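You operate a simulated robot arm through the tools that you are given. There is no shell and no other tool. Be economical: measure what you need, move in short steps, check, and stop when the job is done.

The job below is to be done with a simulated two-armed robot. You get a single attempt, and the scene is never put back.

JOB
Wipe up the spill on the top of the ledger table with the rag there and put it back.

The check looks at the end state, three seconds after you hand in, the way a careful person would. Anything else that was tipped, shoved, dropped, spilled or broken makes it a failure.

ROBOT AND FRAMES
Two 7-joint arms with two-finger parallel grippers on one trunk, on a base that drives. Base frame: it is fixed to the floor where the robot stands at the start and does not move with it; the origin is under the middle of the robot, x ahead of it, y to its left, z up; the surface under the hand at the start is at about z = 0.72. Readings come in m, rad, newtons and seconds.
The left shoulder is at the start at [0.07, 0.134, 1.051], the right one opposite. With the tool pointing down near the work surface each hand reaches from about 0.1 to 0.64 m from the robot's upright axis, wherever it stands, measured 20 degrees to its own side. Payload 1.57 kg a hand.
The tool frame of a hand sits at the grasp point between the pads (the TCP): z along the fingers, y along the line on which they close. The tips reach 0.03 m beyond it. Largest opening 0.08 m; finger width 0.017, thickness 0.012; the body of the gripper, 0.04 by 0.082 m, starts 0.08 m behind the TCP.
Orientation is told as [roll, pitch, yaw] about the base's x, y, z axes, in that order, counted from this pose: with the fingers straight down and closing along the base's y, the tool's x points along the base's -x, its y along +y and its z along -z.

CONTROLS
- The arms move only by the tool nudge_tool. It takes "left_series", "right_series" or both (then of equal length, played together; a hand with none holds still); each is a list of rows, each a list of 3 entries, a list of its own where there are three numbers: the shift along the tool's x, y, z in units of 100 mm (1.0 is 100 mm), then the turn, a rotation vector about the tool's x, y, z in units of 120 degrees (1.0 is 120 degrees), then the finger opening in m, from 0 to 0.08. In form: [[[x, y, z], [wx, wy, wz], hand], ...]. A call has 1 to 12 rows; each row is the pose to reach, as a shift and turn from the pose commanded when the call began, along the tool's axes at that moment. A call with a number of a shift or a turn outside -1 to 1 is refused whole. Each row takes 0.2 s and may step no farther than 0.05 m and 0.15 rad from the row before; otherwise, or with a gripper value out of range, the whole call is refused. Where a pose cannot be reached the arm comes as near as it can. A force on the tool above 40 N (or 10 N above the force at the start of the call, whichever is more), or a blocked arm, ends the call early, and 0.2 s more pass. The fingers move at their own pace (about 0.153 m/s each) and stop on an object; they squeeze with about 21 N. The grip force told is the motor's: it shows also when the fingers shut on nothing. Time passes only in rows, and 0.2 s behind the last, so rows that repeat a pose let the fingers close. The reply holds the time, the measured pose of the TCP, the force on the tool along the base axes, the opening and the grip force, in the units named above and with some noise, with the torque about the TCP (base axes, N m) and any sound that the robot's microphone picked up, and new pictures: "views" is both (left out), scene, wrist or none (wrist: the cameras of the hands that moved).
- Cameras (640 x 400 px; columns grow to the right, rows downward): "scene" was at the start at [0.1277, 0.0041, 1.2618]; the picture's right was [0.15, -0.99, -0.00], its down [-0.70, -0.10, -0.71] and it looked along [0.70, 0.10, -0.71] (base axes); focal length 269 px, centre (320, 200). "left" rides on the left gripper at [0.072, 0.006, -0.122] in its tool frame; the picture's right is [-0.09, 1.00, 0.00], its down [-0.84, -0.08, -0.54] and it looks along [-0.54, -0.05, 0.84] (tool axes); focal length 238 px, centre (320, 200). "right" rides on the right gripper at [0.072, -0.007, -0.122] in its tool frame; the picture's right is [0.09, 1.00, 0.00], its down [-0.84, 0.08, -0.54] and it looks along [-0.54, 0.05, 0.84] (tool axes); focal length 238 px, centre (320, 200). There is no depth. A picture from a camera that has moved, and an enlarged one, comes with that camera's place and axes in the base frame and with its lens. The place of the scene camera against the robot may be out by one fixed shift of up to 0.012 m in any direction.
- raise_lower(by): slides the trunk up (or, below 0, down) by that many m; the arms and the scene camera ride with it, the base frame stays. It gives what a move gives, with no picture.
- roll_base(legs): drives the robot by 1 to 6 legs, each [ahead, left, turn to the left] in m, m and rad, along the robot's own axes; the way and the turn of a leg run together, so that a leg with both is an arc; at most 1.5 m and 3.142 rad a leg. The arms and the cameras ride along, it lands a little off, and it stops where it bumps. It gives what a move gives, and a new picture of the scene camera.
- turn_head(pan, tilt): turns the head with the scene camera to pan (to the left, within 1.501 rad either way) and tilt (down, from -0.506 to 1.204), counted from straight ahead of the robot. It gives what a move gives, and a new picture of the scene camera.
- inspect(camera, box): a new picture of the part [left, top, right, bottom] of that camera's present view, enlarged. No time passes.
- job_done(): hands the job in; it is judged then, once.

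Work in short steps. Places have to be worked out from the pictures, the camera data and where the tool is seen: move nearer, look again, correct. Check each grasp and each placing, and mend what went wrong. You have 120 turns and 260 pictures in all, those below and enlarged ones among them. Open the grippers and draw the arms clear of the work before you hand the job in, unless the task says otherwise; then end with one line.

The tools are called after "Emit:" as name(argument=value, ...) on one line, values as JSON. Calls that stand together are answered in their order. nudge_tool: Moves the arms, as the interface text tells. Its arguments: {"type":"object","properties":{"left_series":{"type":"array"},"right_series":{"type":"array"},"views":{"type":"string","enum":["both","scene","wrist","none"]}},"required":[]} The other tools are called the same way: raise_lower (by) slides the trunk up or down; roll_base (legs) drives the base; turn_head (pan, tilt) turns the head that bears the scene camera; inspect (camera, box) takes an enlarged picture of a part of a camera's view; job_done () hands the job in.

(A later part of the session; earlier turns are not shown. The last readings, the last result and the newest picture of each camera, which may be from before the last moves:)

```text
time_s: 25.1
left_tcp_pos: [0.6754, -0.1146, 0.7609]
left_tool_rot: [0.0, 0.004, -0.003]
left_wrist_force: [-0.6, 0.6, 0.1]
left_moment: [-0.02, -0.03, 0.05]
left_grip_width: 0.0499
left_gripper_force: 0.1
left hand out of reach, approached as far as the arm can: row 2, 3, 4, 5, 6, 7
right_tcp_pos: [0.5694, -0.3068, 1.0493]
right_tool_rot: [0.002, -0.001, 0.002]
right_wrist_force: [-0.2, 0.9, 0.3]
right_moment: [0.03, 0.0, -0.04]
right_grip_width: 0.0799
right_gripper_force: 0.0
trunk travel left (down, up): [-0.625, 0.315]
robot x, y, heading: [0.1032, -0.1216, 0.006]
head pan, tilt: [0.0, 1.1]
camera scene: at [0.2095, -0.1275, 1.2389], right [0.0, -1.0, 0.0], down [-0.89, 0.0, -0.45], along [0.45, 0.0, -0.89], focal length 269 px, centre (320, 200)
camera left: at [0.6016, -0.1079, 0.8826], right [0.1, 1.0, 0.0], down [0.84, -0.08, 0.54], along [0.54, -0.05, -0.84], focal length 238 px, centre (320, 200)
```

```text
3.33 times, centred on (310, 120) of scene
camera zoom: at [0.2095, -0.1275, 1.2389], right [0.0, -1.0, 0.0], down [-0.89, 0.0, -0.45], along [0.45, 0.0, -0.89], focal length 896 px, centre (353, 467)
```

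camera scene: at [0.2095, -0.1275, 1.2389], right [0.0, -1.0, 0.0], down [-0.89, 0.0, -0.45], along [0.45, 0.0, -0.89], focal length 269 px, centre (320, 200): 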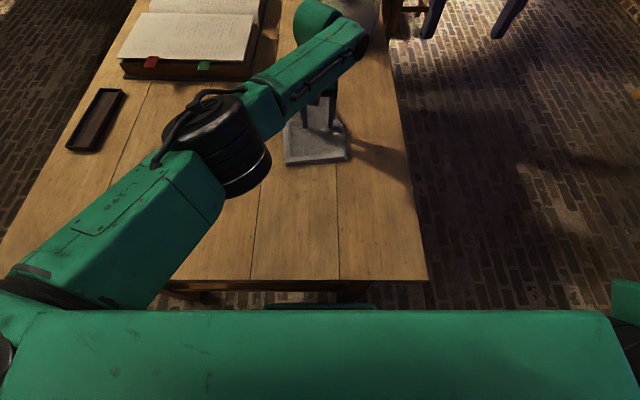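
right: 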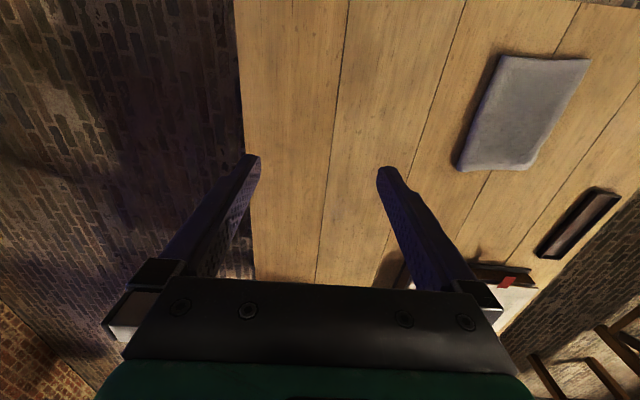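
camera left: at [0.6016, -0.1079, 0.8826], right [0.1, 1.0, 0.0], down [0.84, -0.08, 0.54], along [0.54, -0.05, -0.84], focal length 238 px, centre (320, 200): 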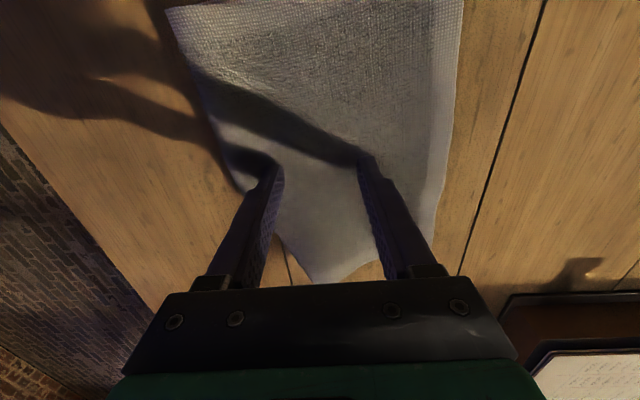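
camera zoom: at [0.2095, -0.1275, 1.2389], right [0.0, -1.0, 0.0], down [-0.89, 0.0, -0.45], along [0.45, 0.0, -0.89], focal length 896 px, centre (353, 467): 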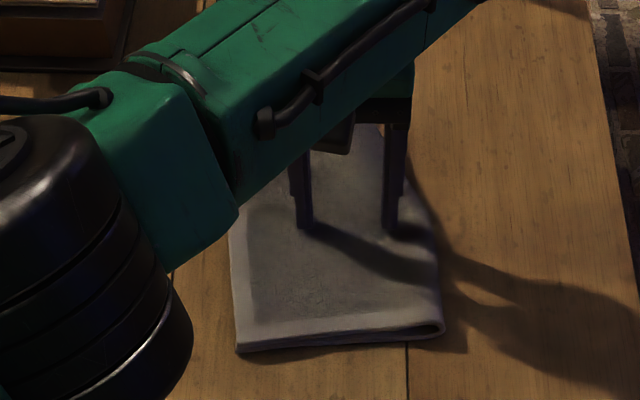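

I lift with smaller rows.

Emit:
nudge_tool(left_series=[[[0.2, 0, -0.3], [0, 0, 0], 0.05], [[0.4, 0.0, -0.6], [0, 0, 0], 0.05], [[0.6, 0.0, -0.95], [0, 0, 0], 0.05]], views="wrist")

Emit:
inspect(camera="left", box=[180, 60, 468, 240])

```text
time_s: 25.9
left_tcp_pos: [0.6123, -0.1152, 0.8578]
left_tool_rot: [0.0, 0.0, 0.005]
left_wrist_force: [-0.6, -0.9, 0.1]
left_moment: [0.0, -0.01, 0.03]
left_grip_width: 0.0501
left_gripper_force: 0.0
right_tcp_pos: [0.5703, -0.3062, 1.051]
right_tool_rot: [0.0, 0.0, 0.002]
right_wrist_force: [0.5, -0.1, 0.9]
right_moment: [0.02, -0.03, 0.02]
right_grip_width: 0.0801
right_gripper_force: 0.1
trunk travel left (down, up): [-0.625, 0.315]
robot x, y, heading: [0.0949, -0.1181, -0.003]
head pan, tilt: [0.0, 1.1]
camera left: at [0.539, -0.1093, 0.9785], right [0.09, 1.0, 0.0], down [0.84, -0.08, 0.54], along [0.54, -0.05, -0.84], focal length 238 px, centre (320, 200)
```

left: 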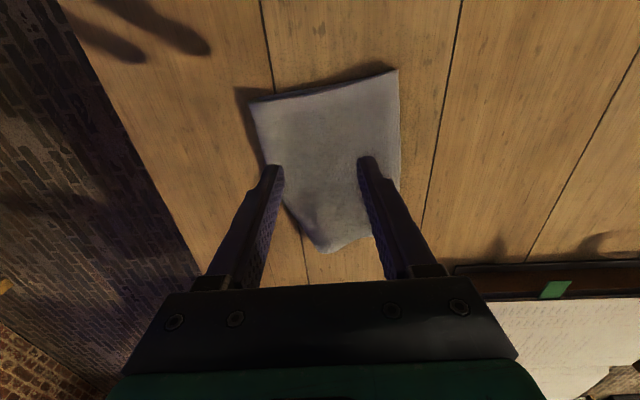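

```text
2.22 times, centred on (324, 150) of left
camera zoom: at [0.539, -0.1093, 0.9785], right [0.09, 1.0, 0.0], down [0.84, -0.08, 0.54], along [0.54, -0.05, -0.84], focal length 530 px, centre (311, 311)
```

zoom: 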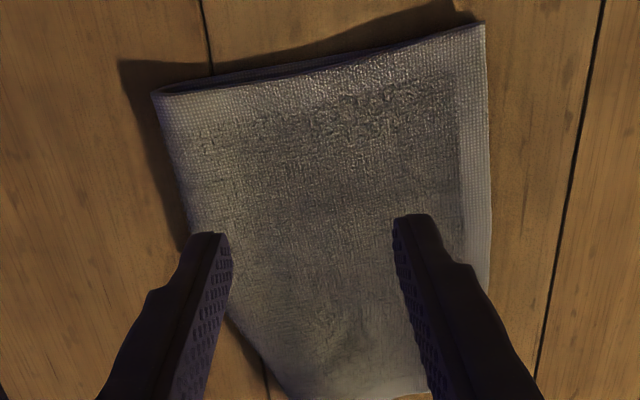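

The rag is soft cloth and its front right corner looks turned. I back the hand off for a clear view.

Emit:
nudge_tool(left_series=[[[0.25, 0.2, -0.3], [0, 0, 0], 0.05], [[0.5, 0.4, -0.5], [0, 0, 0], 0.05], [[0.9, 0.6, -0.5], [0, 0, 0], 0.05]], views="both")

Emit:
inspect(camera="left", box=[160, 80, 416, 240])

Emit:
inspect(camera="scene", box=[230, 60, 390, 180])

```text
time_s: 26.7
left_tcp_pos: [0.5225, -0.0528, 0.9075]
left_tool_rot: [0.001, -0.002, 0.002]
left_wrist_force: [-0.8, 0.0, -0.5]
left_moment: [-0.03, -0.02, -0.03]
left_grip_width: 0.0498
left_gripper_force: 0.1
right_tcp_pos: [0.5679, -0.3069, 1.0505]
right_tool_rot: [-0.002, -0.002, 0.0]
right_wrist_force: [0.3, -0.1, 0.2]
right_moment: [-0.03, 0.0, -0.01]
right_grip_width: 0.08
right_gripper_force: 0.1
trunk travel left (down, up): [-0.625, 0.315]
robot x, y, heading: [0.099, -0.1173, 0.005]
head pan, tilt: [0.0, 1.1]
camera scene: at [0.2081, -0.1269, 1.2391], right [0.0, -1.0, 0.0], down [-0.89, 0.0, -0.45], along [0.45, 0.0, -0.89], focal length 269 px, centre (320, 200)
camera left: at [0.4479, -0.0475, 1.0285], right [0.09, 1.0, 0.0], down [0.84, -0.08, 0.54], along [0.54, -0.05, -0.84], focal length 238 px, centre (320, 200)
```

scene: 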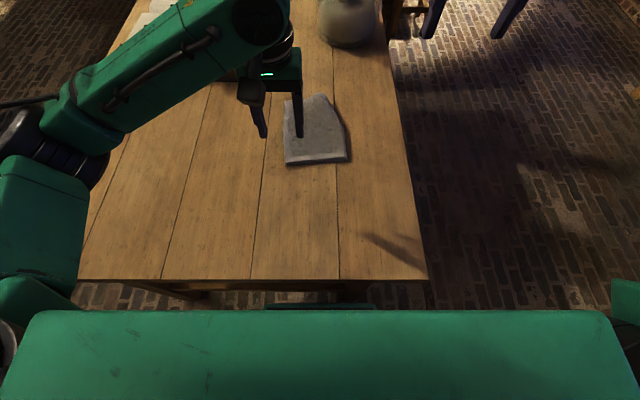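
left: 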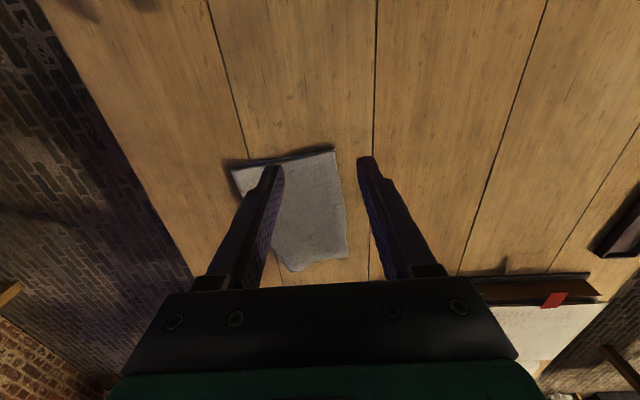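

```text
2.50 times, centred on (288, 160) of left
camera zoom: at [0.4479, -0.0475, 1.0285], right [0.09, 1.0, 0.0], down [0.84, -0.08, 0.54], along [0.54, -0.05, -0.84], focal length 596 px, centre (400, 300)
```

zoom: 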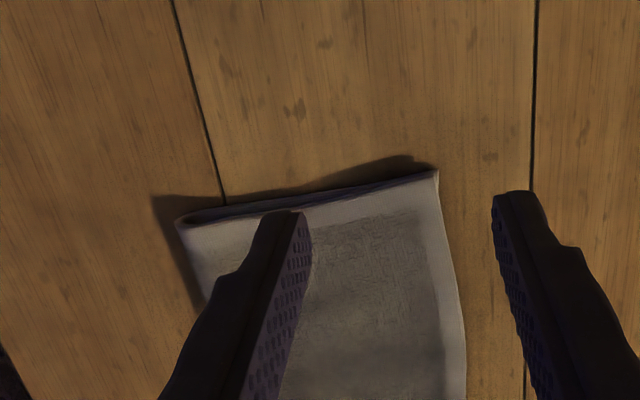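

```text
3.33 times, centred on (310, 120) of scene
camera zoom: at [0.2081, -0.1269, 1.2391], right [0.0, -1.0, 0.0], down [-0.89, 0.0, -0.45], along [0.45, 0.0, -0.89], focal length 896 px, centre (353, 467)
```

zoom: 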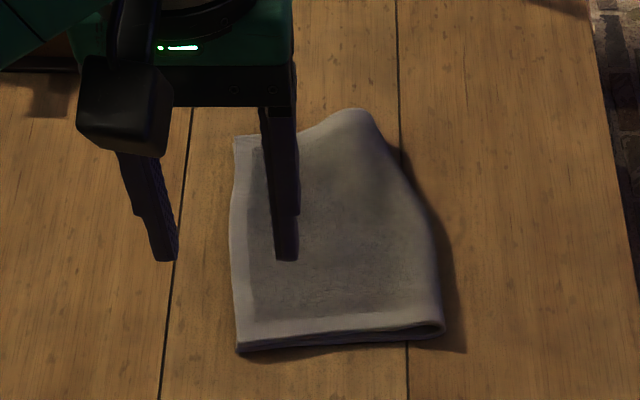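

The front right corner got tucked under while pushing. I'll wipe by pulling instead: tilt the fingers forward 25° for reach, press near the rag's front, and pull it back over the spill, which should also untuck the corner.

Emit:
nudge_tool(left_series=[[[-0.25, -0.12, 0], [0, -0.052, 0], 0.05], [[-0.5, -0.25, 0], [0, -0.104, 0], 0.05], [[-0.75, -0.35, 0], [0, -0.156, 0], 0.05], [[-1.0, -0.45, 0], [0, -0.208, 0], 0.05]], views="both")

```text
time_s: 27.7
left_tcp_pos: [0.6238, -0.1011, 0.9067]
left_tool_rot: [0.001, -0.438, 0.002]
left_wrist_force: [0.3, -1.2, 0.3]
left_moment: [-0.01, -0.02, 0.0]
left_grip_width: 0.05
left_gripper_force: 0.0
right_tcp_pos: [0.5698, -0.3093, 1.0491]
right_tool_rot: [0.0, 0.001, 0.004]
right_wrist_force: [0.2, 0.3, -0.3]
right_moment: [-0.02, 0.01, 0.02]
right_grip_width: 0.0801
right_gripper_force: 0.1
trunk travel left (down, up): [-0.625, 0.315]
robot x, y, heading: [0.101, -0.1218, 0.002]
head pan, tilt: [0.0, 1.1]
camera scene: at [0.2096, -0.1286, 1.239], right [0.0, -1.0, 0.0], down [-0.89, 0.0, -0.45], along [0.45, 0.0, -0.89], focal length 269 px, centre (320, 200)
camera left: at [0.5062, -0.0945, 0.986], right [0.08, 1.0, 0.04], down [0.53, -0.08, 0.85], along [0.85, -0.05, -0.53], focal length 238 px, centre (320, 200)
```

scene: 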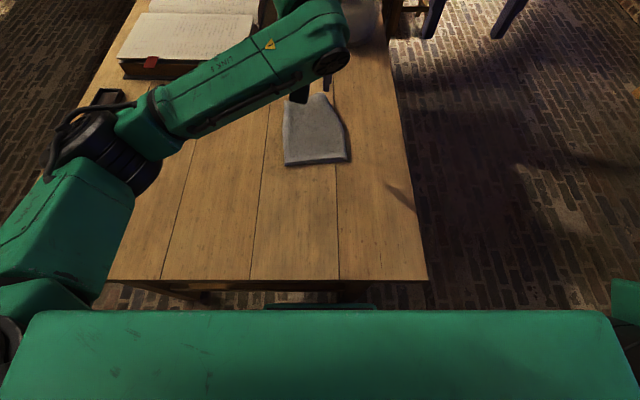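
left: 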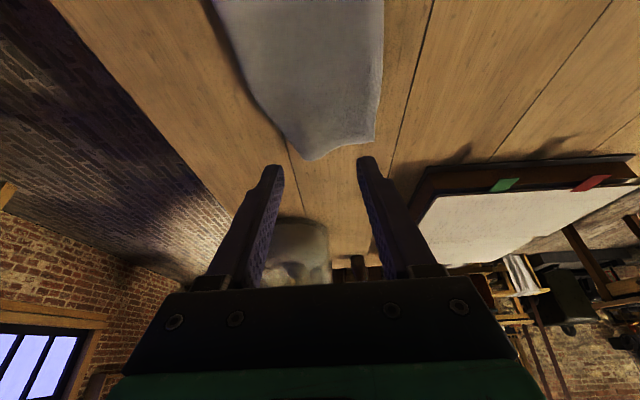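

Good view. I lower along towards the rag's front, in two calls.

Emit:
nudge_tool(left_series=[[[-0.1, 0, 0.4], [0, 0, 0], 0.05], [[-0.2, 0, 0.8], [0, 0, 0], 0.05]], views="none")

Emit:
nudge_tool(left_series=[[[-0.05, 0, 0.4], [0, 0, 0], 0.05], [[-0.1, 0, 0.7], [0, 0, 0], 0.05]], views="both")

```text
time_s: 28.3
left_tcp_pos: [0.6747, -0.1029, 0.8406]
left_tool_rot: [0.003, -0.437, -0.001]
left_wrist_force: [-0.3, 0.3, 0.0]
left_moment: [-0.04, 0.02, -0.01]
left_grip_width: 0.0501
left_gripper_force: 0.1
right_tcp_pos: [0.5696, -0.3099, 1.049]
right_tool_rot: [0.001, -0.001, -0.001]
right_wrist_force: [1.0, -0.5, -0.4]
right_moment: [-0.01, 0.01, 0.0]
right_grip_width: 0.0799
right_gripper_force: 0.1
trunk travel left (down, up): [-0.625, 0.315]
robot x, y, heading: [0.0993, -0.1153, -0.001]
head pan, tilt: [0.0, 1.1]
```

```text
time_s: 28.9
left_tcp_pos: [0.714, -0.1023, 0.7825]
left_tool_rot: [0.002, -0.436, 0.0]
left_wrist_force: [-0.4, -0.1, -0.3]
left_moment: [0.03, 0.01, -0.03]
left_grip_width: 0.0499
left_gripper_force: 0.1
right_tcp_pos: [0.5696, -0.3078, 1.0502]
right_tool_rot: [0.0, 0.0, 0.001]
right_wrist_force: [0.2, 1.2, -0.8]
right_moment: [-0.02, 0.0, -0.01]
right_grip_width: 0.0799
right_gripper_force: 0.0
trunk travel left (down, up): [-0.625, 0.315]
robot x, y, heading: [0.1007, -0.1205, 0.003]
head pan, tilt: [0.0, 1.1]
camera scene: at [0.2096, -0.1285, 1.239], right [0.0, -1.0, 0.0], down [-0.89, 0.0, -0.45], along [0.45, 0.0, -0.89], focal length 269 px, centre (320, 200)
camera left: at [0.5949, -0.0968, 0.8615], right [0.08, 1.0, 0.04], down [0.53, -0.08, 0.84], along [0.84, -0.05, -0.53], focal length 238 px, centre (320, 200)
```

scene: 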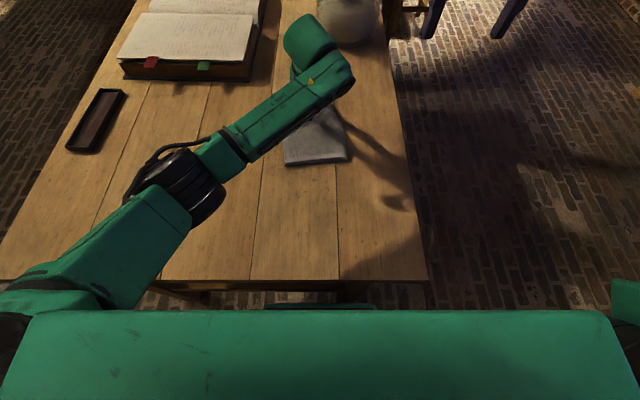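
left: 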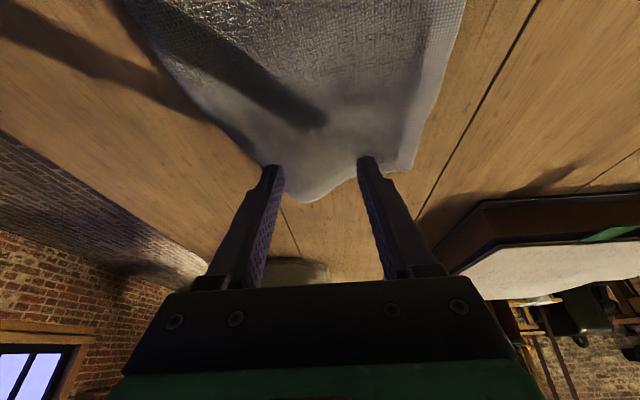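

The reach is fine in this pose. I lower onto the rag's front until about 20 N.

Emit:
nudge_tool(left_series=[[[0.07, 0, 0.15], [0, 0, 0], 0.05], [[0.106, 0, 0.227], [0, 0, 0], 0.05], [[0.118, 0, 0.254], [0, 0, 0], 0.05], [[0.127, 0, 0.272], [0, 0, 0], 0.05]], views="none")

```text
time_s: 29.9
left_tcp_pos: [0.7132, -0.1009, 0.7561]
left_tool_rot: [0.0, -0.442, 0.0]
left_wrist_force: [1.4, 1.1, 11.1]
left_moment: [-0.16, -0.1, 0.03]
left_grip_width: 0.0487
left_gripper_force: 0.1
right_tcp_pos: [0.5684, -0.3084, 1.0518]
right_tool_rot: [0.0, -0.003, 0.001]
right_wrist_force: [-1.2, -0.5, 0.6]
right_moment: [0.0, 0.0, 0.02]
right_grip_width: 0.0802
right_gripper_force: 0.1
trunk travel left (down, up): [-0.625, 0.315]
robot x, y, heading: [0.0955, -0.1198, -0.008]
head pan, tilt: [0.0, 1.1]
```

11 N; I press 1.5 mm more and pull the rag back towards the robot by 7 cm.

Emit:
nudge_tool(left_series=[[[0.006, 0, 0.014], [0, 0, 0], 0.05], [[0.097, 0, -0.028], [0, 0, 0], 0.05], [[0.187, 0, -0.07], [0, 0, 0], 0.05], [[0.278, 0, -0.112], [0, 0, 0], 0.05], [[0.368, 0, -0.154], [0, 0, 0], 0.05], [[0.459, 0, -0.196], [0, 0, 0], 0.05], [[0.55, 0, -0.238], [0, 0, 0], 0.05], [[0.64, 0, -0.28], [0, 0, 0], 0.05]], views="both")

```text
time_s: 31.7
left_tcp_pos: [0.6428, -0.0993, 0.7552]
left_tool_rot: [0.001, -0.446, 0.003]
left_wrist_force: [10.5, -1.8, 26.8]
left_moment: [-0.32, -0.48, 0.16]
left_grip_width: 0.0502
left_gripper_force: 0.1
right_tcp_pos: [0.5666, -0.3088, 1.0498]
right_tool_rot: [0.002, -0.005, 0.001]
right_wrist_force: [0.4, -0.2, -0.1]
right_moment: [-0.02, -0.02, 0.0]
right_grip_width: 0.0802
right_gripper_force: 0.0
trunk travel left (down, up): [-0.625, 0.315]
robot x, y, heading: [0.0995, -0.1259, 0.003]
head pan, tilt: [0.0, 1.1]
camera scene: at [0.2066, -0.1284, 1.2393], right [0.0, -1.0, 0.0], down [-0.89, 0.0, -0.46], along [0.46, 0.0, -0.89], focal length 269 px, centre (320, 200)
camera left: at [0.524, -0.0932, 0.8336], right [0.08, 1.0, 0.04], down [0.52, -0.08, 0.85], along [0.85, -0.05, -0.53], focal length 238 px, centre (320, 200)
```

scene: 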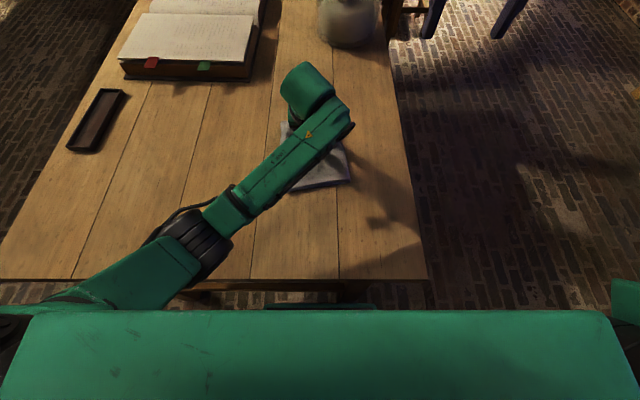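
left: 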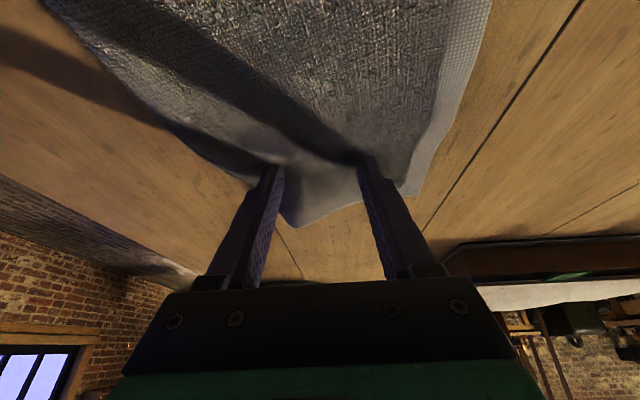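

It pulled back. I lift and look at spill and rag.

Emit:
nudge_tool(left_series=[[[-0.05, 0, -0.2], [0, 0, 0], 0.05], [[-0.1, 0, -0.5], [0, 0, 0], 0.05], [[0, 0, -0.9], [0, 0.06, 0], 0.05], [[0.2, 0, -1.0], [0, 0.1, 0], 0.05], [[0.5, 0, -1.0], [0, 0.15, 0], 0.05]], views="both")

Emit:
inspect(camera="left", box=[220, 60, 420, 260])

Emit:
inspect(camera="scene", box=[230, 50, 406, 200])

```text
time_s: 32.9
left_tcp_pos: [0.5531, -0.1, 0.8215]
left_tool_rot: [0.002, -0.121, 0.001]
left_wrist_force: [-0.4, 0.1, -0.2]
left_moment: [0.01, -0.02, -0.01]
left_grip_width: 0.0501
left_gripper_force: 0.0
left hand out of reach, approached as far as the arm can: row 4
right_tcp_pos: [0.5695, -0.3069, 1.0509]
right_tool_rot: [-0.001, 0.001, 0.003]
right_wrist_force: [-0.1, 0.7, 1.1]
right_moment: [-0.03, 0.02, 0.0]
right_grip_width: 0.0801
right_gripper_force: 0.1
trunk travel left (down, up): [-0.625, 0.315]
robot x, y, heading: [0.0994, -0.1195, -0.003]
head pan, tilt: [0.0, 1.1]
camera scene: at [0.209, -0.1259, 1.239], right [0.0, -1.0, 0.0], down [-0.89, 0.0, -0.45], along [0.45, 0.0, -0.89], focal length 269 px, centre (320, 200)
camera left: at [0.4648, -0.0929, 0.9339], right [0.09, 1.0, 0.01], down [0.76, -0.08, 0.64], along [0.64, -0.05, -0.77], focal length 238 px, centre (320, 200)
```

scene: 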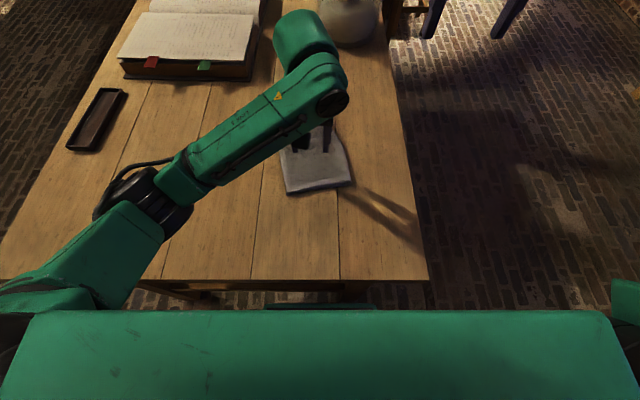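
left: 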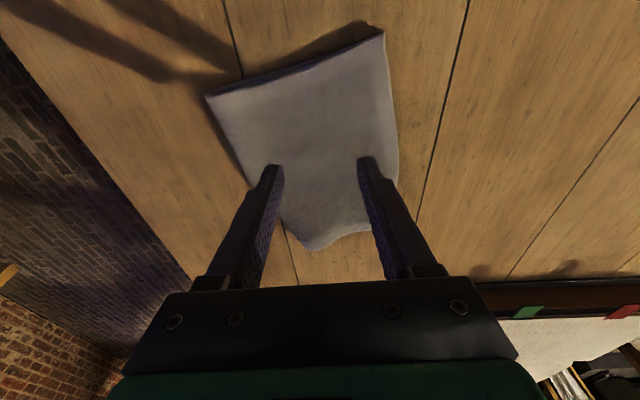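

```text
2.00 times, centred on (320, 160) of left
camera zoom: at [0.4648, -0.0929, 0.9339], right [0.09, 1.0, 0.01], down [0.76, -0.08, 0.64], along [0.64, -0.05, -0.77], focal length 477 px, centre (320, 280)
```

zoom: 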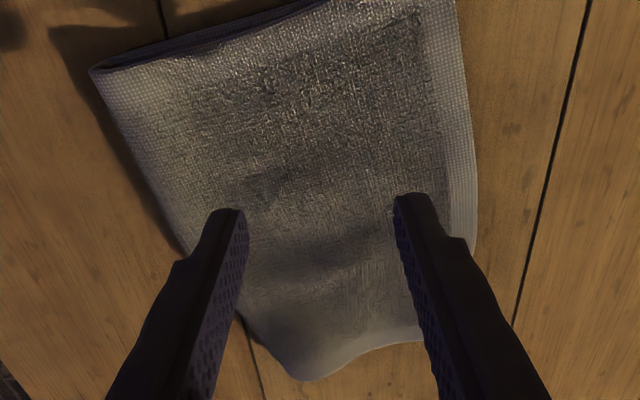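

```text
2.67 times, centred on (318, 125) of scene
camera zoom: at [0.209, -0.1259, 1.239], right [0.0, -1.0, 0.0], down [-0.89, 0.0, -0.45], along [0.45, 0.0, -0.89], focal length 717 px, centre (325, 400)
```

zoom: 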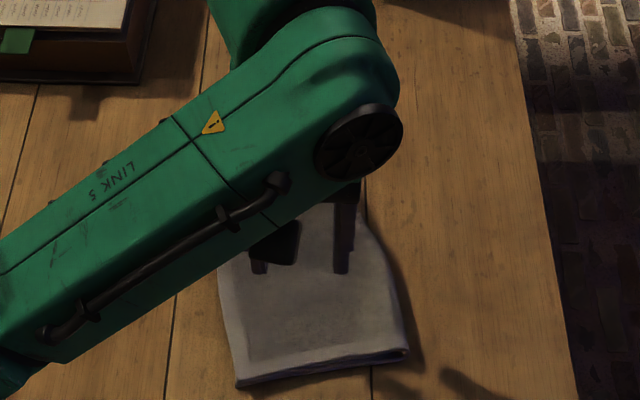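

The rag has partly untucked. I go to the earlier viewing pose (0.62, -0.11, 0.90) to see whether the spill's glints are still there.

Emit:
nudge_tool(left_series=[[[-0.15, 0, -0.35], [0, 0.02, 0], 0.08], [[-0.4, 0, -0.65], [0, 0.04, 0], 0.08], [[-0.76, -0.08, -0.69], [0, 0.058, 0], 0.08]], views="wrist")

Emit:
inspect(camera="left", box=[250, 140, 410, 240])

```text
time_s: 33.7
left_tcp_pos: [0.6209, -0.1109, 0.8997]
left_tool_rot: [0.001, 0.001, 0.0]
left_wrist_force: [0.3, -0.6, -0.4]
left_moment: [0.04, 0.01, 0.02]
left_grip_width: 0.08
left_gripper_force: 0.2
right_tcp_pos: [0.5695, -0.3092, 1.0499]
right_tool_rot: [0.002, 0.001, 0.0]
right_wrist_force: [0.4, 0.7, 0.0]
right_moment: [0.01, 0.01, 0.0]
right_grip_width: 0.0803
right_gripper_force: 0.2
trunk travel left (down, up): [-0.625, 0.315]
robot x, y, heading: [0.0988, -0.1213, 0.0]
head pan, tilt: [0.0, 1.1]
camera left: at [0.5483, -0.1047, 1.0206], right [0.09, 1.0, 0.0], down [0.84, -0.08, 0.54], along [0.54, -0.05, -0.84], focal length 238 px, centre (320, 200)
```

left: 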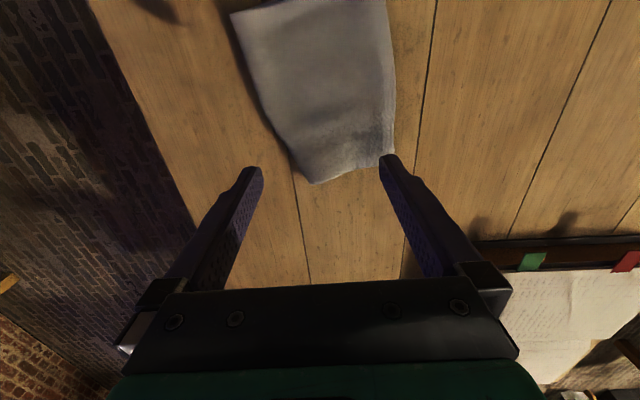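

```text
4.00 times, centred on (330, 190) of left
camera zoom: at [0.5483, -0.1047, 1.0206], right [0.09, 1.0, 0.0], down [0.84, -0.08, 0.54], along [0.54, -0.05, -0.84], focal length 953 px, centre (280, 240)
```

zoom: 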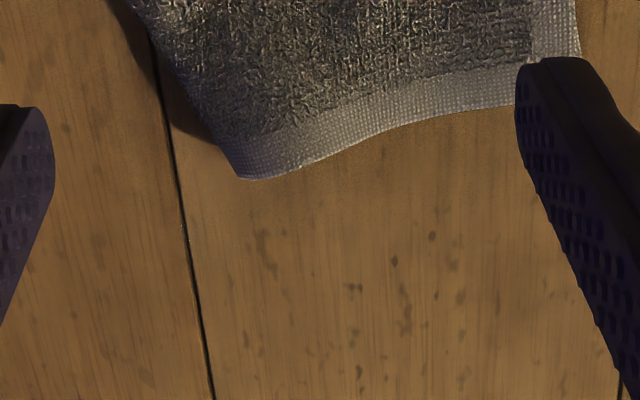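

Far half of the spill place is clean; the rag lies on the rest. I press the front of the rag again (untilted) and pull it further back and left, homewards.

Emit:
nudge_tool(left_series=[[[-0.1, 0.05, 0.45], [0, 0, 0], 0.06], [[-0.3, 0.1, 0.9], [0, 0, 0], 0.06]], views="none")

Emit:
nudge_tool(left_series=[[[-0.05, 0, 0.3], [0, 0, 0], 0.06], [[-0.05, 0, 0.47], [0, 0, 0], 0.06], [[-0.05, 0, 0.51], [0, 0, 0], 0.06], [[-0.05, 0, 0.54], [0, 0, 0], 0.06]], views="wrist")

```text
time_s: 34.3
left_tcp_pos: [0.654, -0.098, 0.8066]
left_tool_rot: [-0.001, 0.001, 0.001]
left_wrist_force: [-0.2, 0.0, -0.1]
left_moment: [-0.01, 0.02, -0.03]
left_grip_width: 0.0599
left_gripper_force: 0.1
right_tcp_pos: [0.5704, -0.3094, 1.0489]
right_tool_rot: [-0.001, 0.001, -0.001]
right_wrist_force: [-0.8, 1.0, -0.1]
right_moment: [0.01, 0.03, 0.03]
right_grip_width: 0.0798
right_gripper_force: 0.1
trunk travel left (down, up): [-0.625, 0.315]
robot x, y, heading: [0.0978, -0.1194, 0.003]
head pan, tilt: [0.0, 1.1]
```

```text
time_s: 35.3
left_tcp_pos: [0.6584, -0.0985, 0.7568]
left_tool_rot: [0.0, -0.006, 0.001]
left_wrist_force: [3.4, 0.5, 11.4]
left_moment: [-0.16, -0.11, 0.03]
left_grip_width: 0.0596
left_gripper_force: 0.0
right_tcp_pos: [0.567, -0.3077, 1.0514]
right_tool_rot: [-0.001, -0.003, 0.002]
right_wrist_force: [-0.3, -0.2, 0.4]
right_moment: [-0.03, -0.01, 0.01]
right_grip_width: 0.08
right_gripper_force: 0.0
trunk travel left (down, up): [-0.625, 0.315]
robot x, y, heading: [0.1005, -0.1208, 0.001]
head pan, tilt: [0.0, 1.1]
camera left: at [0.5833, -0.0918, 0.8775], right [0.09, 1.0, 0.0], down [0.83, -0.08, 0.55], along [0.55, -0.05, -0.84], focal length 238 px, centre (320, 200)
```

left: 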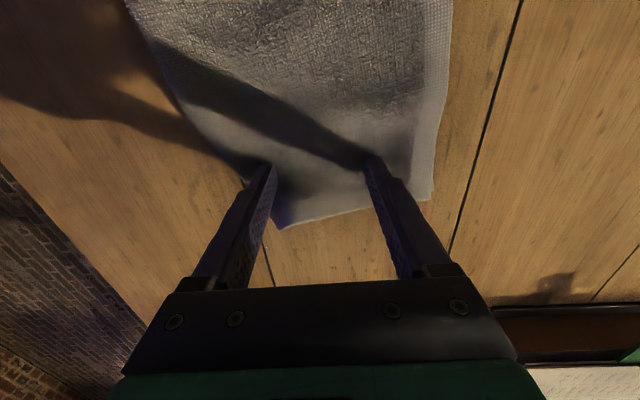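

11 N; pressing 1.5 mm more, I make a small sideways rub, then pull back 9 cm.

Emit:
nudge_tool(left_series=[[[0, 0, 0.015], [0, 0, 0], 0.06], [[0, 0.12, 0.015], [0, 0, 0], 0.06], [[0.05, 0.2, 0.015], [0, 0, 0], 0.06], [[0.1, 0.1, 0.015], [0, 0, 0], 0.06], [[0.2, 0.05, 0.015], [0, 0, 0], 0.06], [[0.3, 0.05, 0.015], [0, 0, 0], 0.06], [[0.42, 0.05, 0.015], [0, 0, 0], 0.06], [[0.54, 0.1, 0.015], [0, 0, 0], 0.06], [[0.66, 0.1, 0.015], [0, 0, 0], 0.06], [[0.78, 0.1, 0.015], [0, 0, 0], 0.06], [[0.9, 0.1, 0.015], [0, 0, 0], 0.06]], views="both")

```text
time_s: 37.7
left_tcp_pos: [0.5674, -0.0877, 0.7539]
left_tool_rot: [0.001, -0.008, 0.002]
left_wrist_force: [12.2, -0.3, 29.4]
left_moment: [-0.24, -0.41, 0.19]
left_grip_width: 0.06
left_gripper_force: 0.0
right_tcp_pos: [0.568, -0.3091, 1.0525]
right_tool_rot: [-0.002, -0.002, 0.002]
right_wrist_force: [-0.1, 0.1, 0.6]
right_moment: [0.03, 0.0, 0.0]
right_grip_width: 0.0796
right_gripper_force: 0.2
trunk travel left (down, up): [-0.625, 0.315]
robot x, y, heading: [0.0974, -0.1171, 0.002]
head pan, tilt: [0.0, 1.1]
camera scene: at [0.2071, -0.1281, 1.2393], right [0.0, -1.0, 0.0], down [-0.89, 0.0, -0.46], along [0.46, 0.0, -0.89], focal length 269 px, centre (320, 200)
camera left: at [0.4929, -0.0815, 0.876], right [0.09, 1.0, 0.0], down [0.83, -0.08, 0.55], along [0.55, -0.05, -0.84], focal length 238 px, centre (320, 200)
```

scene: 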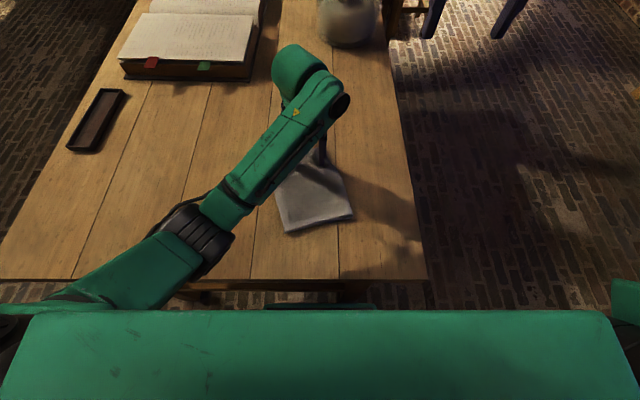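
left: 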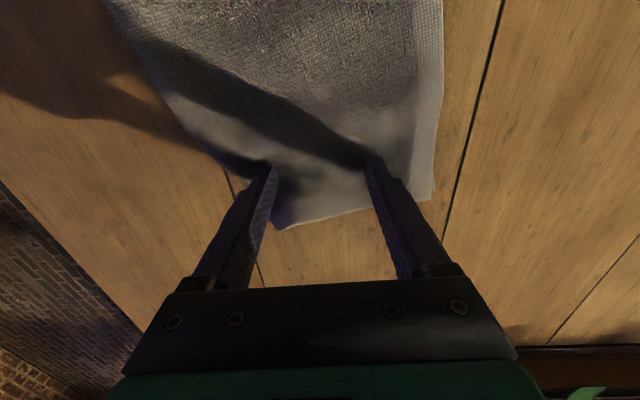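

I lift and return to the viewing pose.

Emit:
nudge_tool(left_series=[[[0, 0, -0.4], [0, 0, 0], 0.07], [[-0.2, 0, -0.8], [0, 0, 0], 0.08], [[-0.3, -0.1, -1.0], [0, 0, 0], 0.08]], views="none")

Emit:
nudge_tool(left_series=[[[-0.1, -0.1, -0.3], [0, 0, 0], 0.08], [[-0.23, -0.1, -0.46], [0, 0, 0], 0.08]], views="wrist")

Emit:
inspect(camera="left", box=[250, 120, 410, 240])

```text
time_s: 38.5
left_tcp_pos: [0.5987, -0.0993, 0.8528]
left_tool_rot: [0.001, 0.002, 0.002]
left_wrist_force: [-0.1, 0.6, 0.7]
left_moment: [-0.03, -0.01, 0.01]
left_grip_width: 0.0803
left_gripper_force: 0.1
right_tcp_pos: [0.57, -0.309, 1.0491]
right_tool_rot: [0.001, -0.001, 0.0]
right_wrist_force: [-0.6, -0.2, -0.1]
right_moment: [-0.01, 0.03, 0.0]
right_grip_width: 0.0801
right_gripper_force: 0.2
trunk travel left (down, up): [-0.625, 0.315]
robot x, y, heading: [0.1027, -0.1179, -0.003]
head pan, tilt: [0.0, 1.1]
```

```text
time_s: 39.1
left_tcp_pos: [0.6208, -0.1085, 0.8984]
left_tool_rot: [0.0, 0.0, 0.001]
left_wrist_force: [0.6, -0.5, -0.4]
left_moment: [0.0, 0.02, -0.01]
left_grip_width: 0.0799
left_gripper_force: 0.1
right_tcp_pos: [0.5692, -0.3087, 1.0501]
right_tool_rot: [0.001, 0.0, 0.0]
right_wrist_force: [-0.7, 0.4, 0.5]
right_moment: [0.0, 0.01, -0.01]
right_grip_width: 0.0801
right_gripper_force: 0.0
trunk travel left (down, up): [-0.625, 0.315]
robot x, y, heading: [0.0976, -0.1204, -0.002]
head pan, tilt: [0.0, 1.1]
camera left: at [0.5471, -0.1025, 1.0207], right [0.09, 1.0, 0.0], down [0.84, -0.08, 0.54], along [0.54, -0.05, -0.84], focal length 238 px, centre (320, 200)
```

left: 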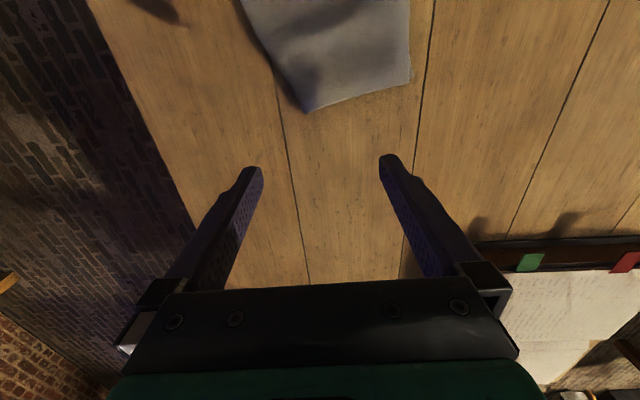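

```text
3.33 times, centred on (330, 180) of left
camera zoom: at [0.5471, -0.1025, 1.0207], right [0.09, 1.0, 0.0], down [0.84, -0.08, 0.54], along [0.54, -0.05, -0.84], focal length 794 px, centre (287, 267)
```

zoom: 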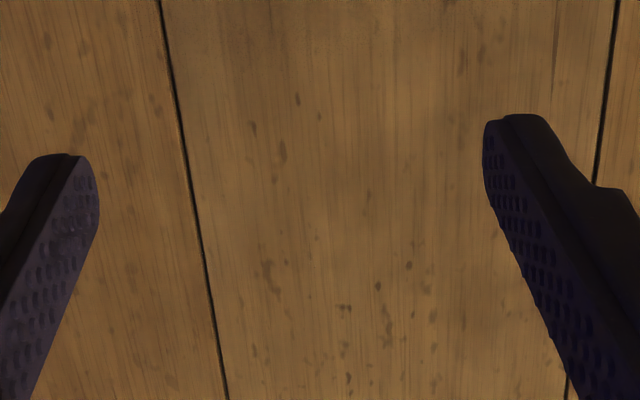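

The spill place is clean from here. Rag is now centred near (0.505,-0.10), turned ~12° left of its original pose; I go press it left of its centre and drag it home, turning it back.

Emit:
nudge_tool(left_series=[[[0.3, 0.1, 0.2], [0, 0, 0], 0.08], [[0.7, 0.25, 0.4], [0, 0, 0], 0.07], [[1.0, 0.44, 0.6], [0, 0, 0], 0.06]], views="wrist")

Emit:
inspect(camera="scene", box=[220, 90, 412, 250])

```text
time_s: 39.9
left_tcp_pos: [0.5193, -0.0655, 0.8379]
left_tool_rot: [-0.001, -0.003, 0.0]
left_wrist_force: [0.2, 0.3, -0.9]
left_moment: [-0.04, -0.01, -0.03]
left_grip_width: 0.0601
left_gripper_force: 0.1
right_tcp_pos: [0.5689, -0.3069, 1.0507]
right_tool_rot: [-0.002, -0.003, 0.002]
right_wrist_force: [0.7, 0.3, 0.3]
right_moment: [-0.01, -0.02, 0.0]
right_grip_width: 0.08
right_gripper_force: 0.0
trunk travel left (down, up): [-0.625, 0.315]
robot x, y, heading: [0.0981, -0.1215, 0.005]
head pan, tilt: [0.0, 1.1]
camera left: at [0.4458, -0.0581, 0.9591], right [0.09, 1.0, 0.0], down [0.84, -0.08, 0.54], along [0.54, -0.05, -0.84], focal length 238 px, centre (320, 200)
```

left: 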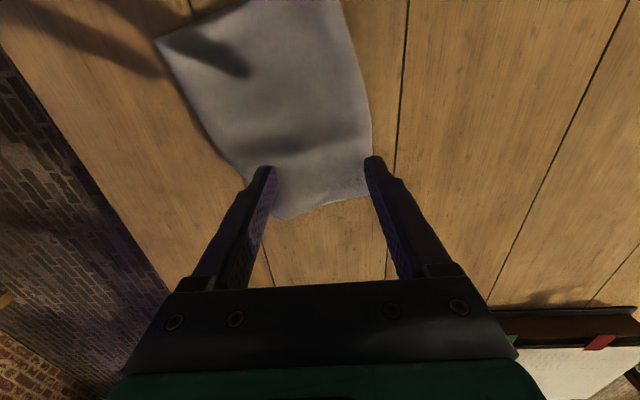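

```text
2.50 times, centred on (316, 170) of scene
camera zoom: at [0.2087, -0.127, 1.2391], right [0.0, -1.0, 0.0], down [-0.89, 0.0, -0.45], along [0.45, 0.0, -0.89], focal length 672 px, centre (330, 275)
```

zoom: 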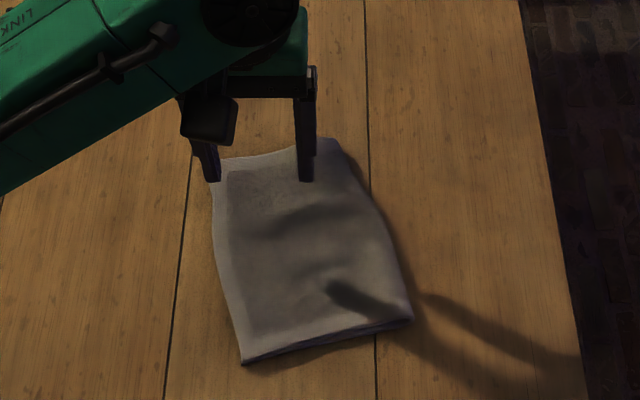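

I land at about (0.495,-0.083) and press.

Emit:
nudge_tool(left_series=[[[0.2, -0.18, 0.3], [0, 0, 0], 0.06], [[0.25, -0.18, 0.7], [0, 0, 0], 0.06], [[0.25, -0.18, 0.79], [0, 0, 0], 0.06], [[0.25, -0.18, 0.825], [0, 0, 0], 0.06], [[0.25, -0.18, 0.85], [0, 0, 0], 0.06]], views="none")

```text
time_s: 41.1
left_tcp_pos: [0.4958, -0.0833, 0.7551]
left_tool_rot: [0.0, -0.007, -0.001]
left_wrist_force: [1.0, 1.7, 11.4]
left_moment: [0.05, -0.03, 0.01]
left_grip_width: 0.0599
left_gripper_force: 0.0
right_tcp_pos: [0.5679, -0.3084, 1.051]
right_tool_rot: [0.0, -0.001, 0.0]
right_wrist_force: [0.3, 0.0, 0.2]
right_moment: [0.01, 0.0, 0.04]
right_grip_width: 0.0801
right_gripper_force: 0.0
trunk travel left (down, up): [-0.625, 0.315]
robot x, y, heading: [0.1011, -0.1169, -0.004]
head pan, tilt: [0.0, 1.1]
```

Now drag left 10 cm while turning clockwise 11°.

Emit:
nudge_tool(left_series=[[[0, 0, 0.015], [0, 0, 0], 0.06], [[0, 0.12, 0.015], [0, 0, 0.01], 0.06], [[0.01, 0.25, 0.015], [0, 0, 0.022], 0.06], [[0.02, 0.37, 0.015], [0, 0, 0.034], 0.06], [[0.03, 0.5, 0.015], [0, 0, 0.046], 0.06], [[0.04, 0.62, 0.015], [0, 0, 0.058], 0.06], [[0.05, 0.75, 0.015], [0, 0, 0.07], 0.06], [[0.05, 0.87, 0.015], [0, 0, 0.082], 0.06], [[0.05, 1.0, 0.015], [0, 0, 0.095], 0.06]], views="both")

```text
time_s: 43.1
left_tcp_pos: [0.487, 0.0157, 0.7537]
left_tool_rot: [0.004, -0.005, -0.199]
left_wrist_force: [1.3, -10.9, 35.8]
left_moment: [-0.47, 0.02, 0.09]
left_grip_width: 0.0599
left_gripper_force: 0.0
right_tcp_pos: [0.5658, -0.3105, 1.0509]
right_tool_rot: [0.004, -0.005, 0.0]
right_wrist_force: [-0.5, -0.3, -0.8]
right_moment: [0.01, 0.01, -0.02]
right_grip_width: 0.0799
right_gripper_force: 0.2
trunk travel left (down, up): [-0.625, 0.315]
robot x, y, heading: [0.1003, -0.1231, -0.003]
head pan, tilt: [0.0, 1.1]
camera scene: at [0.2048, -0.1315, 1.2395], right [0.0, -1.0, 0.0], down [-0.89, 0.0, -0.46], along [0.46, 0.0, -0.89], focal length 269 px, centre (320, 200)
camera left: at [0.4161, 0.036, 0.8756], right [0.29, 0.96, 0.0], down [0.8, -0.24, 0.55], along [0.52, -0.15, -0.84], focal length 238 px, centre (320, 200)
```

scene: 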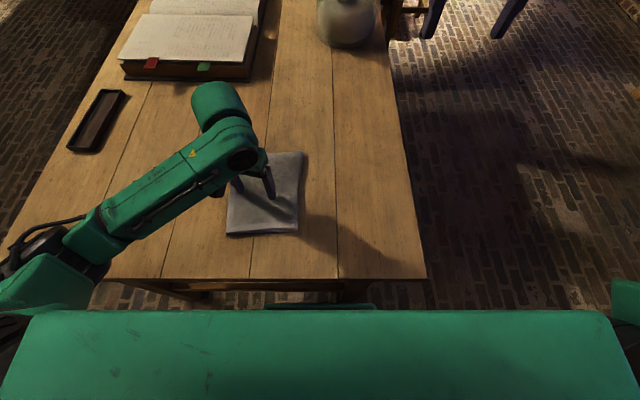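
left: 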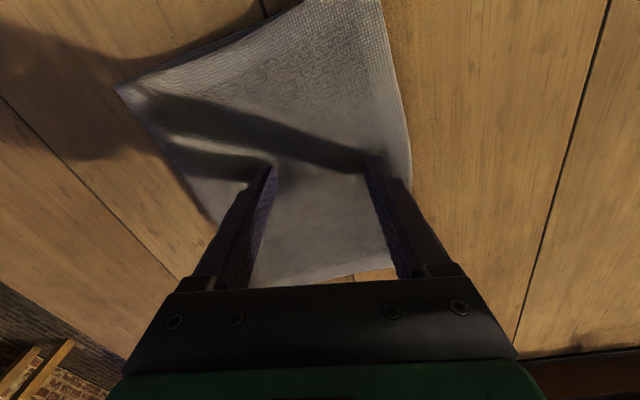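

The rag lies flat again, tuck gone. Compared with its original corners it still needs about (-0.016, +0.176) and 3° clockwise; I drag on in two calls.

Emit:
nudge_tool(left_series=[[[0.03, 0.11, -0.01], [0, 0, 0.003], 0.06], [[0.06, 0.22, -0.01], [0, 0, 0.006], 0.06], [[0.1, 0.34, -0.01], [0, 0, 0.01], 0.06], [[0.135, 0.46, -0.01], [0, 0, 0.014], 0.06], [[0.175, 0.59, -0.01], [0, 0, 0.018], 0.06], [[0.215, 0.72, -0.01], [0, 0, 0.022], 0.06], [[0.253, 0.845, -0.01], [0, 0, 0.025], 0.06]], views="both")

```text
time_s: 44.7
left_tcp_pos: [0.4792, 0.1039, 0.7553]
left_tool_rot: [0.005, -0.003, -0.252]
left_wrist_force: [0.8, -7.2, 24.3]
left_moment: [-0.31, 0.02, -0.02]
left_grip_width: 0.0598
left_gripper_force: 0.0
right_tcp_pos: [0.5665, -0.3106, 1.0506]
right_tool_rot: [0.004, -0.003, 0.001]
right_wrist_force: [-0.1, 0.3, 0.0]
right_moment: [-0.01, 0.0, -0.01]
right_grip_width: 0.0799
right_gripper_force: 0.1
trunk travel left (down, up): [-0.625, 0.315]
robot x, y, heading: [0.0967, -0.1202, -0.002]
head pan, tilt: [0.0, 1.1]
camera scene: at [0.2062, -0.1311, 1.2393], right [0.0, -1.0, 0.0], down [-0.89, 0.0, -0.46], along [0.46, 0.0, -0.89], focal length 269 px, centre (320, 200)
camera left: at [0.41, 0.1277, 0.876], right [0.34, 0.94, 0.0], down [0.79, -0.28, 0.54], along [0.51, -0.18, -0.84], focal length 238 px, centre (320, 200)
```

scene: 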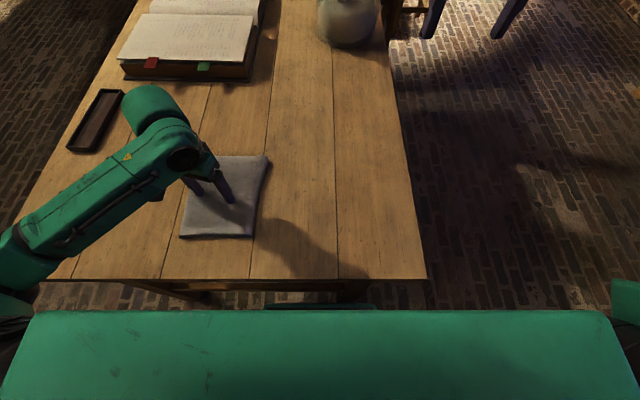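
left: 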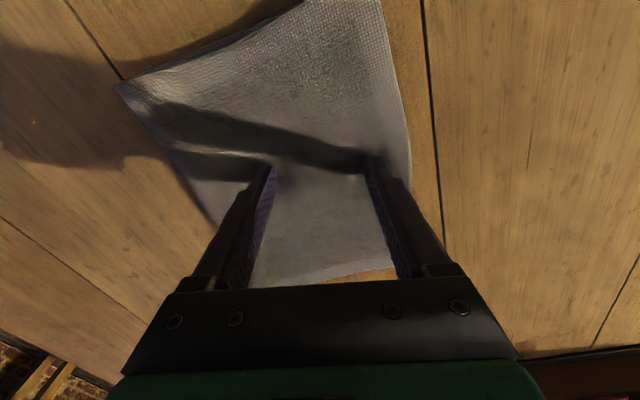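

About 8.8 cm more to go to the left; yaw is nearly right.

Emit:
nudge_tool(left_series=[[[0.04, 0.12, 0], [0, 0, -0.002], 0.06], [[0.08, 0.24, 0], [0, 0, -0.004], 0.06], [[0.12, 0.36, 0], [0, 0, -0.006], 0.06], [[0.16, 0.48, 0], [0, 0, -0.008], 0.06], [[0.2, 0.6, 0], [0, 0, -0.01], 0.06], [[0.24, 0.72, 0], [0, 0, -0.012], 0.06], [[0.277, 0.837, 0], [0, 0, -0.012], 0.06]], views="none")

Emit:
nudge_tool(left_series=[[[0, 0, -0.3], [0, 0, 0], 0.06], [[0, 0, -0.7], [0, 0, 0], 0.06], [[0, 0, -1.0], [0, 0, -0.05], 0.06]], views="both")

Emit:
inspect(camera="scene", box=[90, 120, 282, 260])

```text
time_s: 46.3
left_tcp_pos: [0.476, 0.1905, 0.7554]
left_tool_rot: [0.001, -0.004, -0.226]
left_wrist_force: [-0.7, -5.3, 17.2]
left_moment: [-0.23, -0.01, 0.0]
left_grip_width: 0.0595
left_gripper_force: 0.0
right_tcp_pos: [0.5679, -0.3098, 1.0514]
right_tool_rot: [0.001, -0.001, 0.001]
right_wrist_force: [-0.4, 0.1, 0.0]
right_moment: [0.02, -0.01, -0.04]
right_grip_width: 0.0799
right_gripper_force: 0.0
trunk travel left (down, up): [-0.625, 0.315]
robot x, y, heading: [0.0982, -0.1219, -0.003]
head pan, tilt: [0.0, 1.1]
```

```text
time_s: 47.1
left_tcp_pos: [0.4762, 0.1927, 0.8547]
left_tool_rot: [0.0, -0.001, -0.12]
left_wrist_force: [-0.6, 0.6, -0.3]
left_moment: [0.0, -0.03, -0.02]
left_grip_width: 0.06
left_gripper_force: 0.0
right_tcp_pos: [0.5692, -0.3078, 1.0496]
right_tool_rot: [-0.001, 0.001, 0.001]
right_wrist_force: [-0.2, 0.8, 0.0]
right_moment: [0.0, 0.01, 0.01]
right_grip_width: 0.0798
right_gripper_force: 0.0
trunk travel left (down, up): [-0.625, 0.315]
robot x, y, heading: [0.1021, -0.1166, -0.004]
head pan, tilt: [0.0, 1.1]
camera scene: at [0.2095, -0.1278, 1.2389], right [0.0, -1.0, 0.0], down [-0.89, 0.0, -0.45], along [0.45, 0.0, -0.89], focal length 269 px, centre (320, 200)
camera left: at [0.4042, 0.208, 0.976], right [0.21, 0.98, 0.0], down [0.82, -0.18, 0.54], along [0.53, -0.11, -0.84], focal length 238 px, centre (320, 200)
```

scene: 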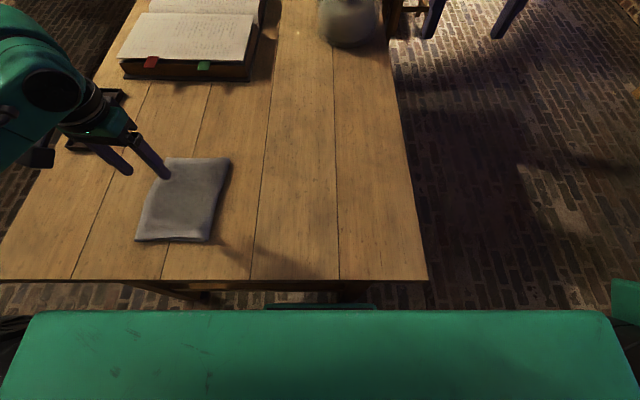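
left: 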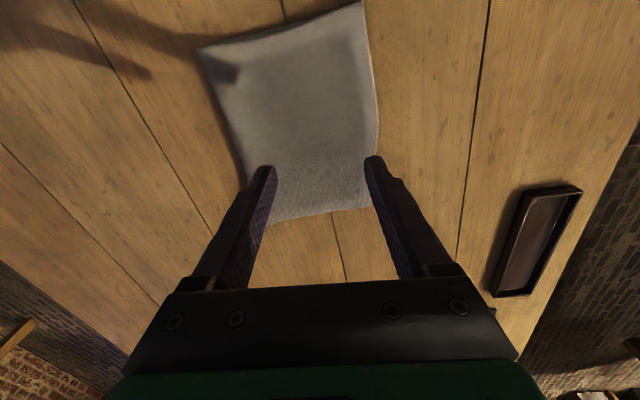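

```text
2.86 times, centred on (186, 190) of scene
camera zoom: at [0.2095, -0.1278, 1.2389], right [0.0, -1.0, 0.0], down [-0.89, 0.0, -0.45], along [0.45, 0.0, -0.89], focal length 768 px, centre (703, 229)
```

zoom: 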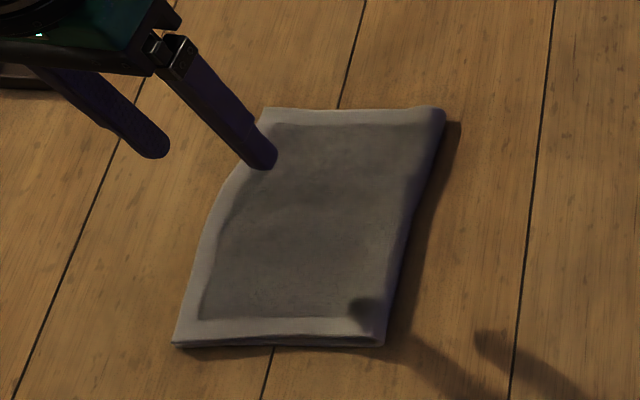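

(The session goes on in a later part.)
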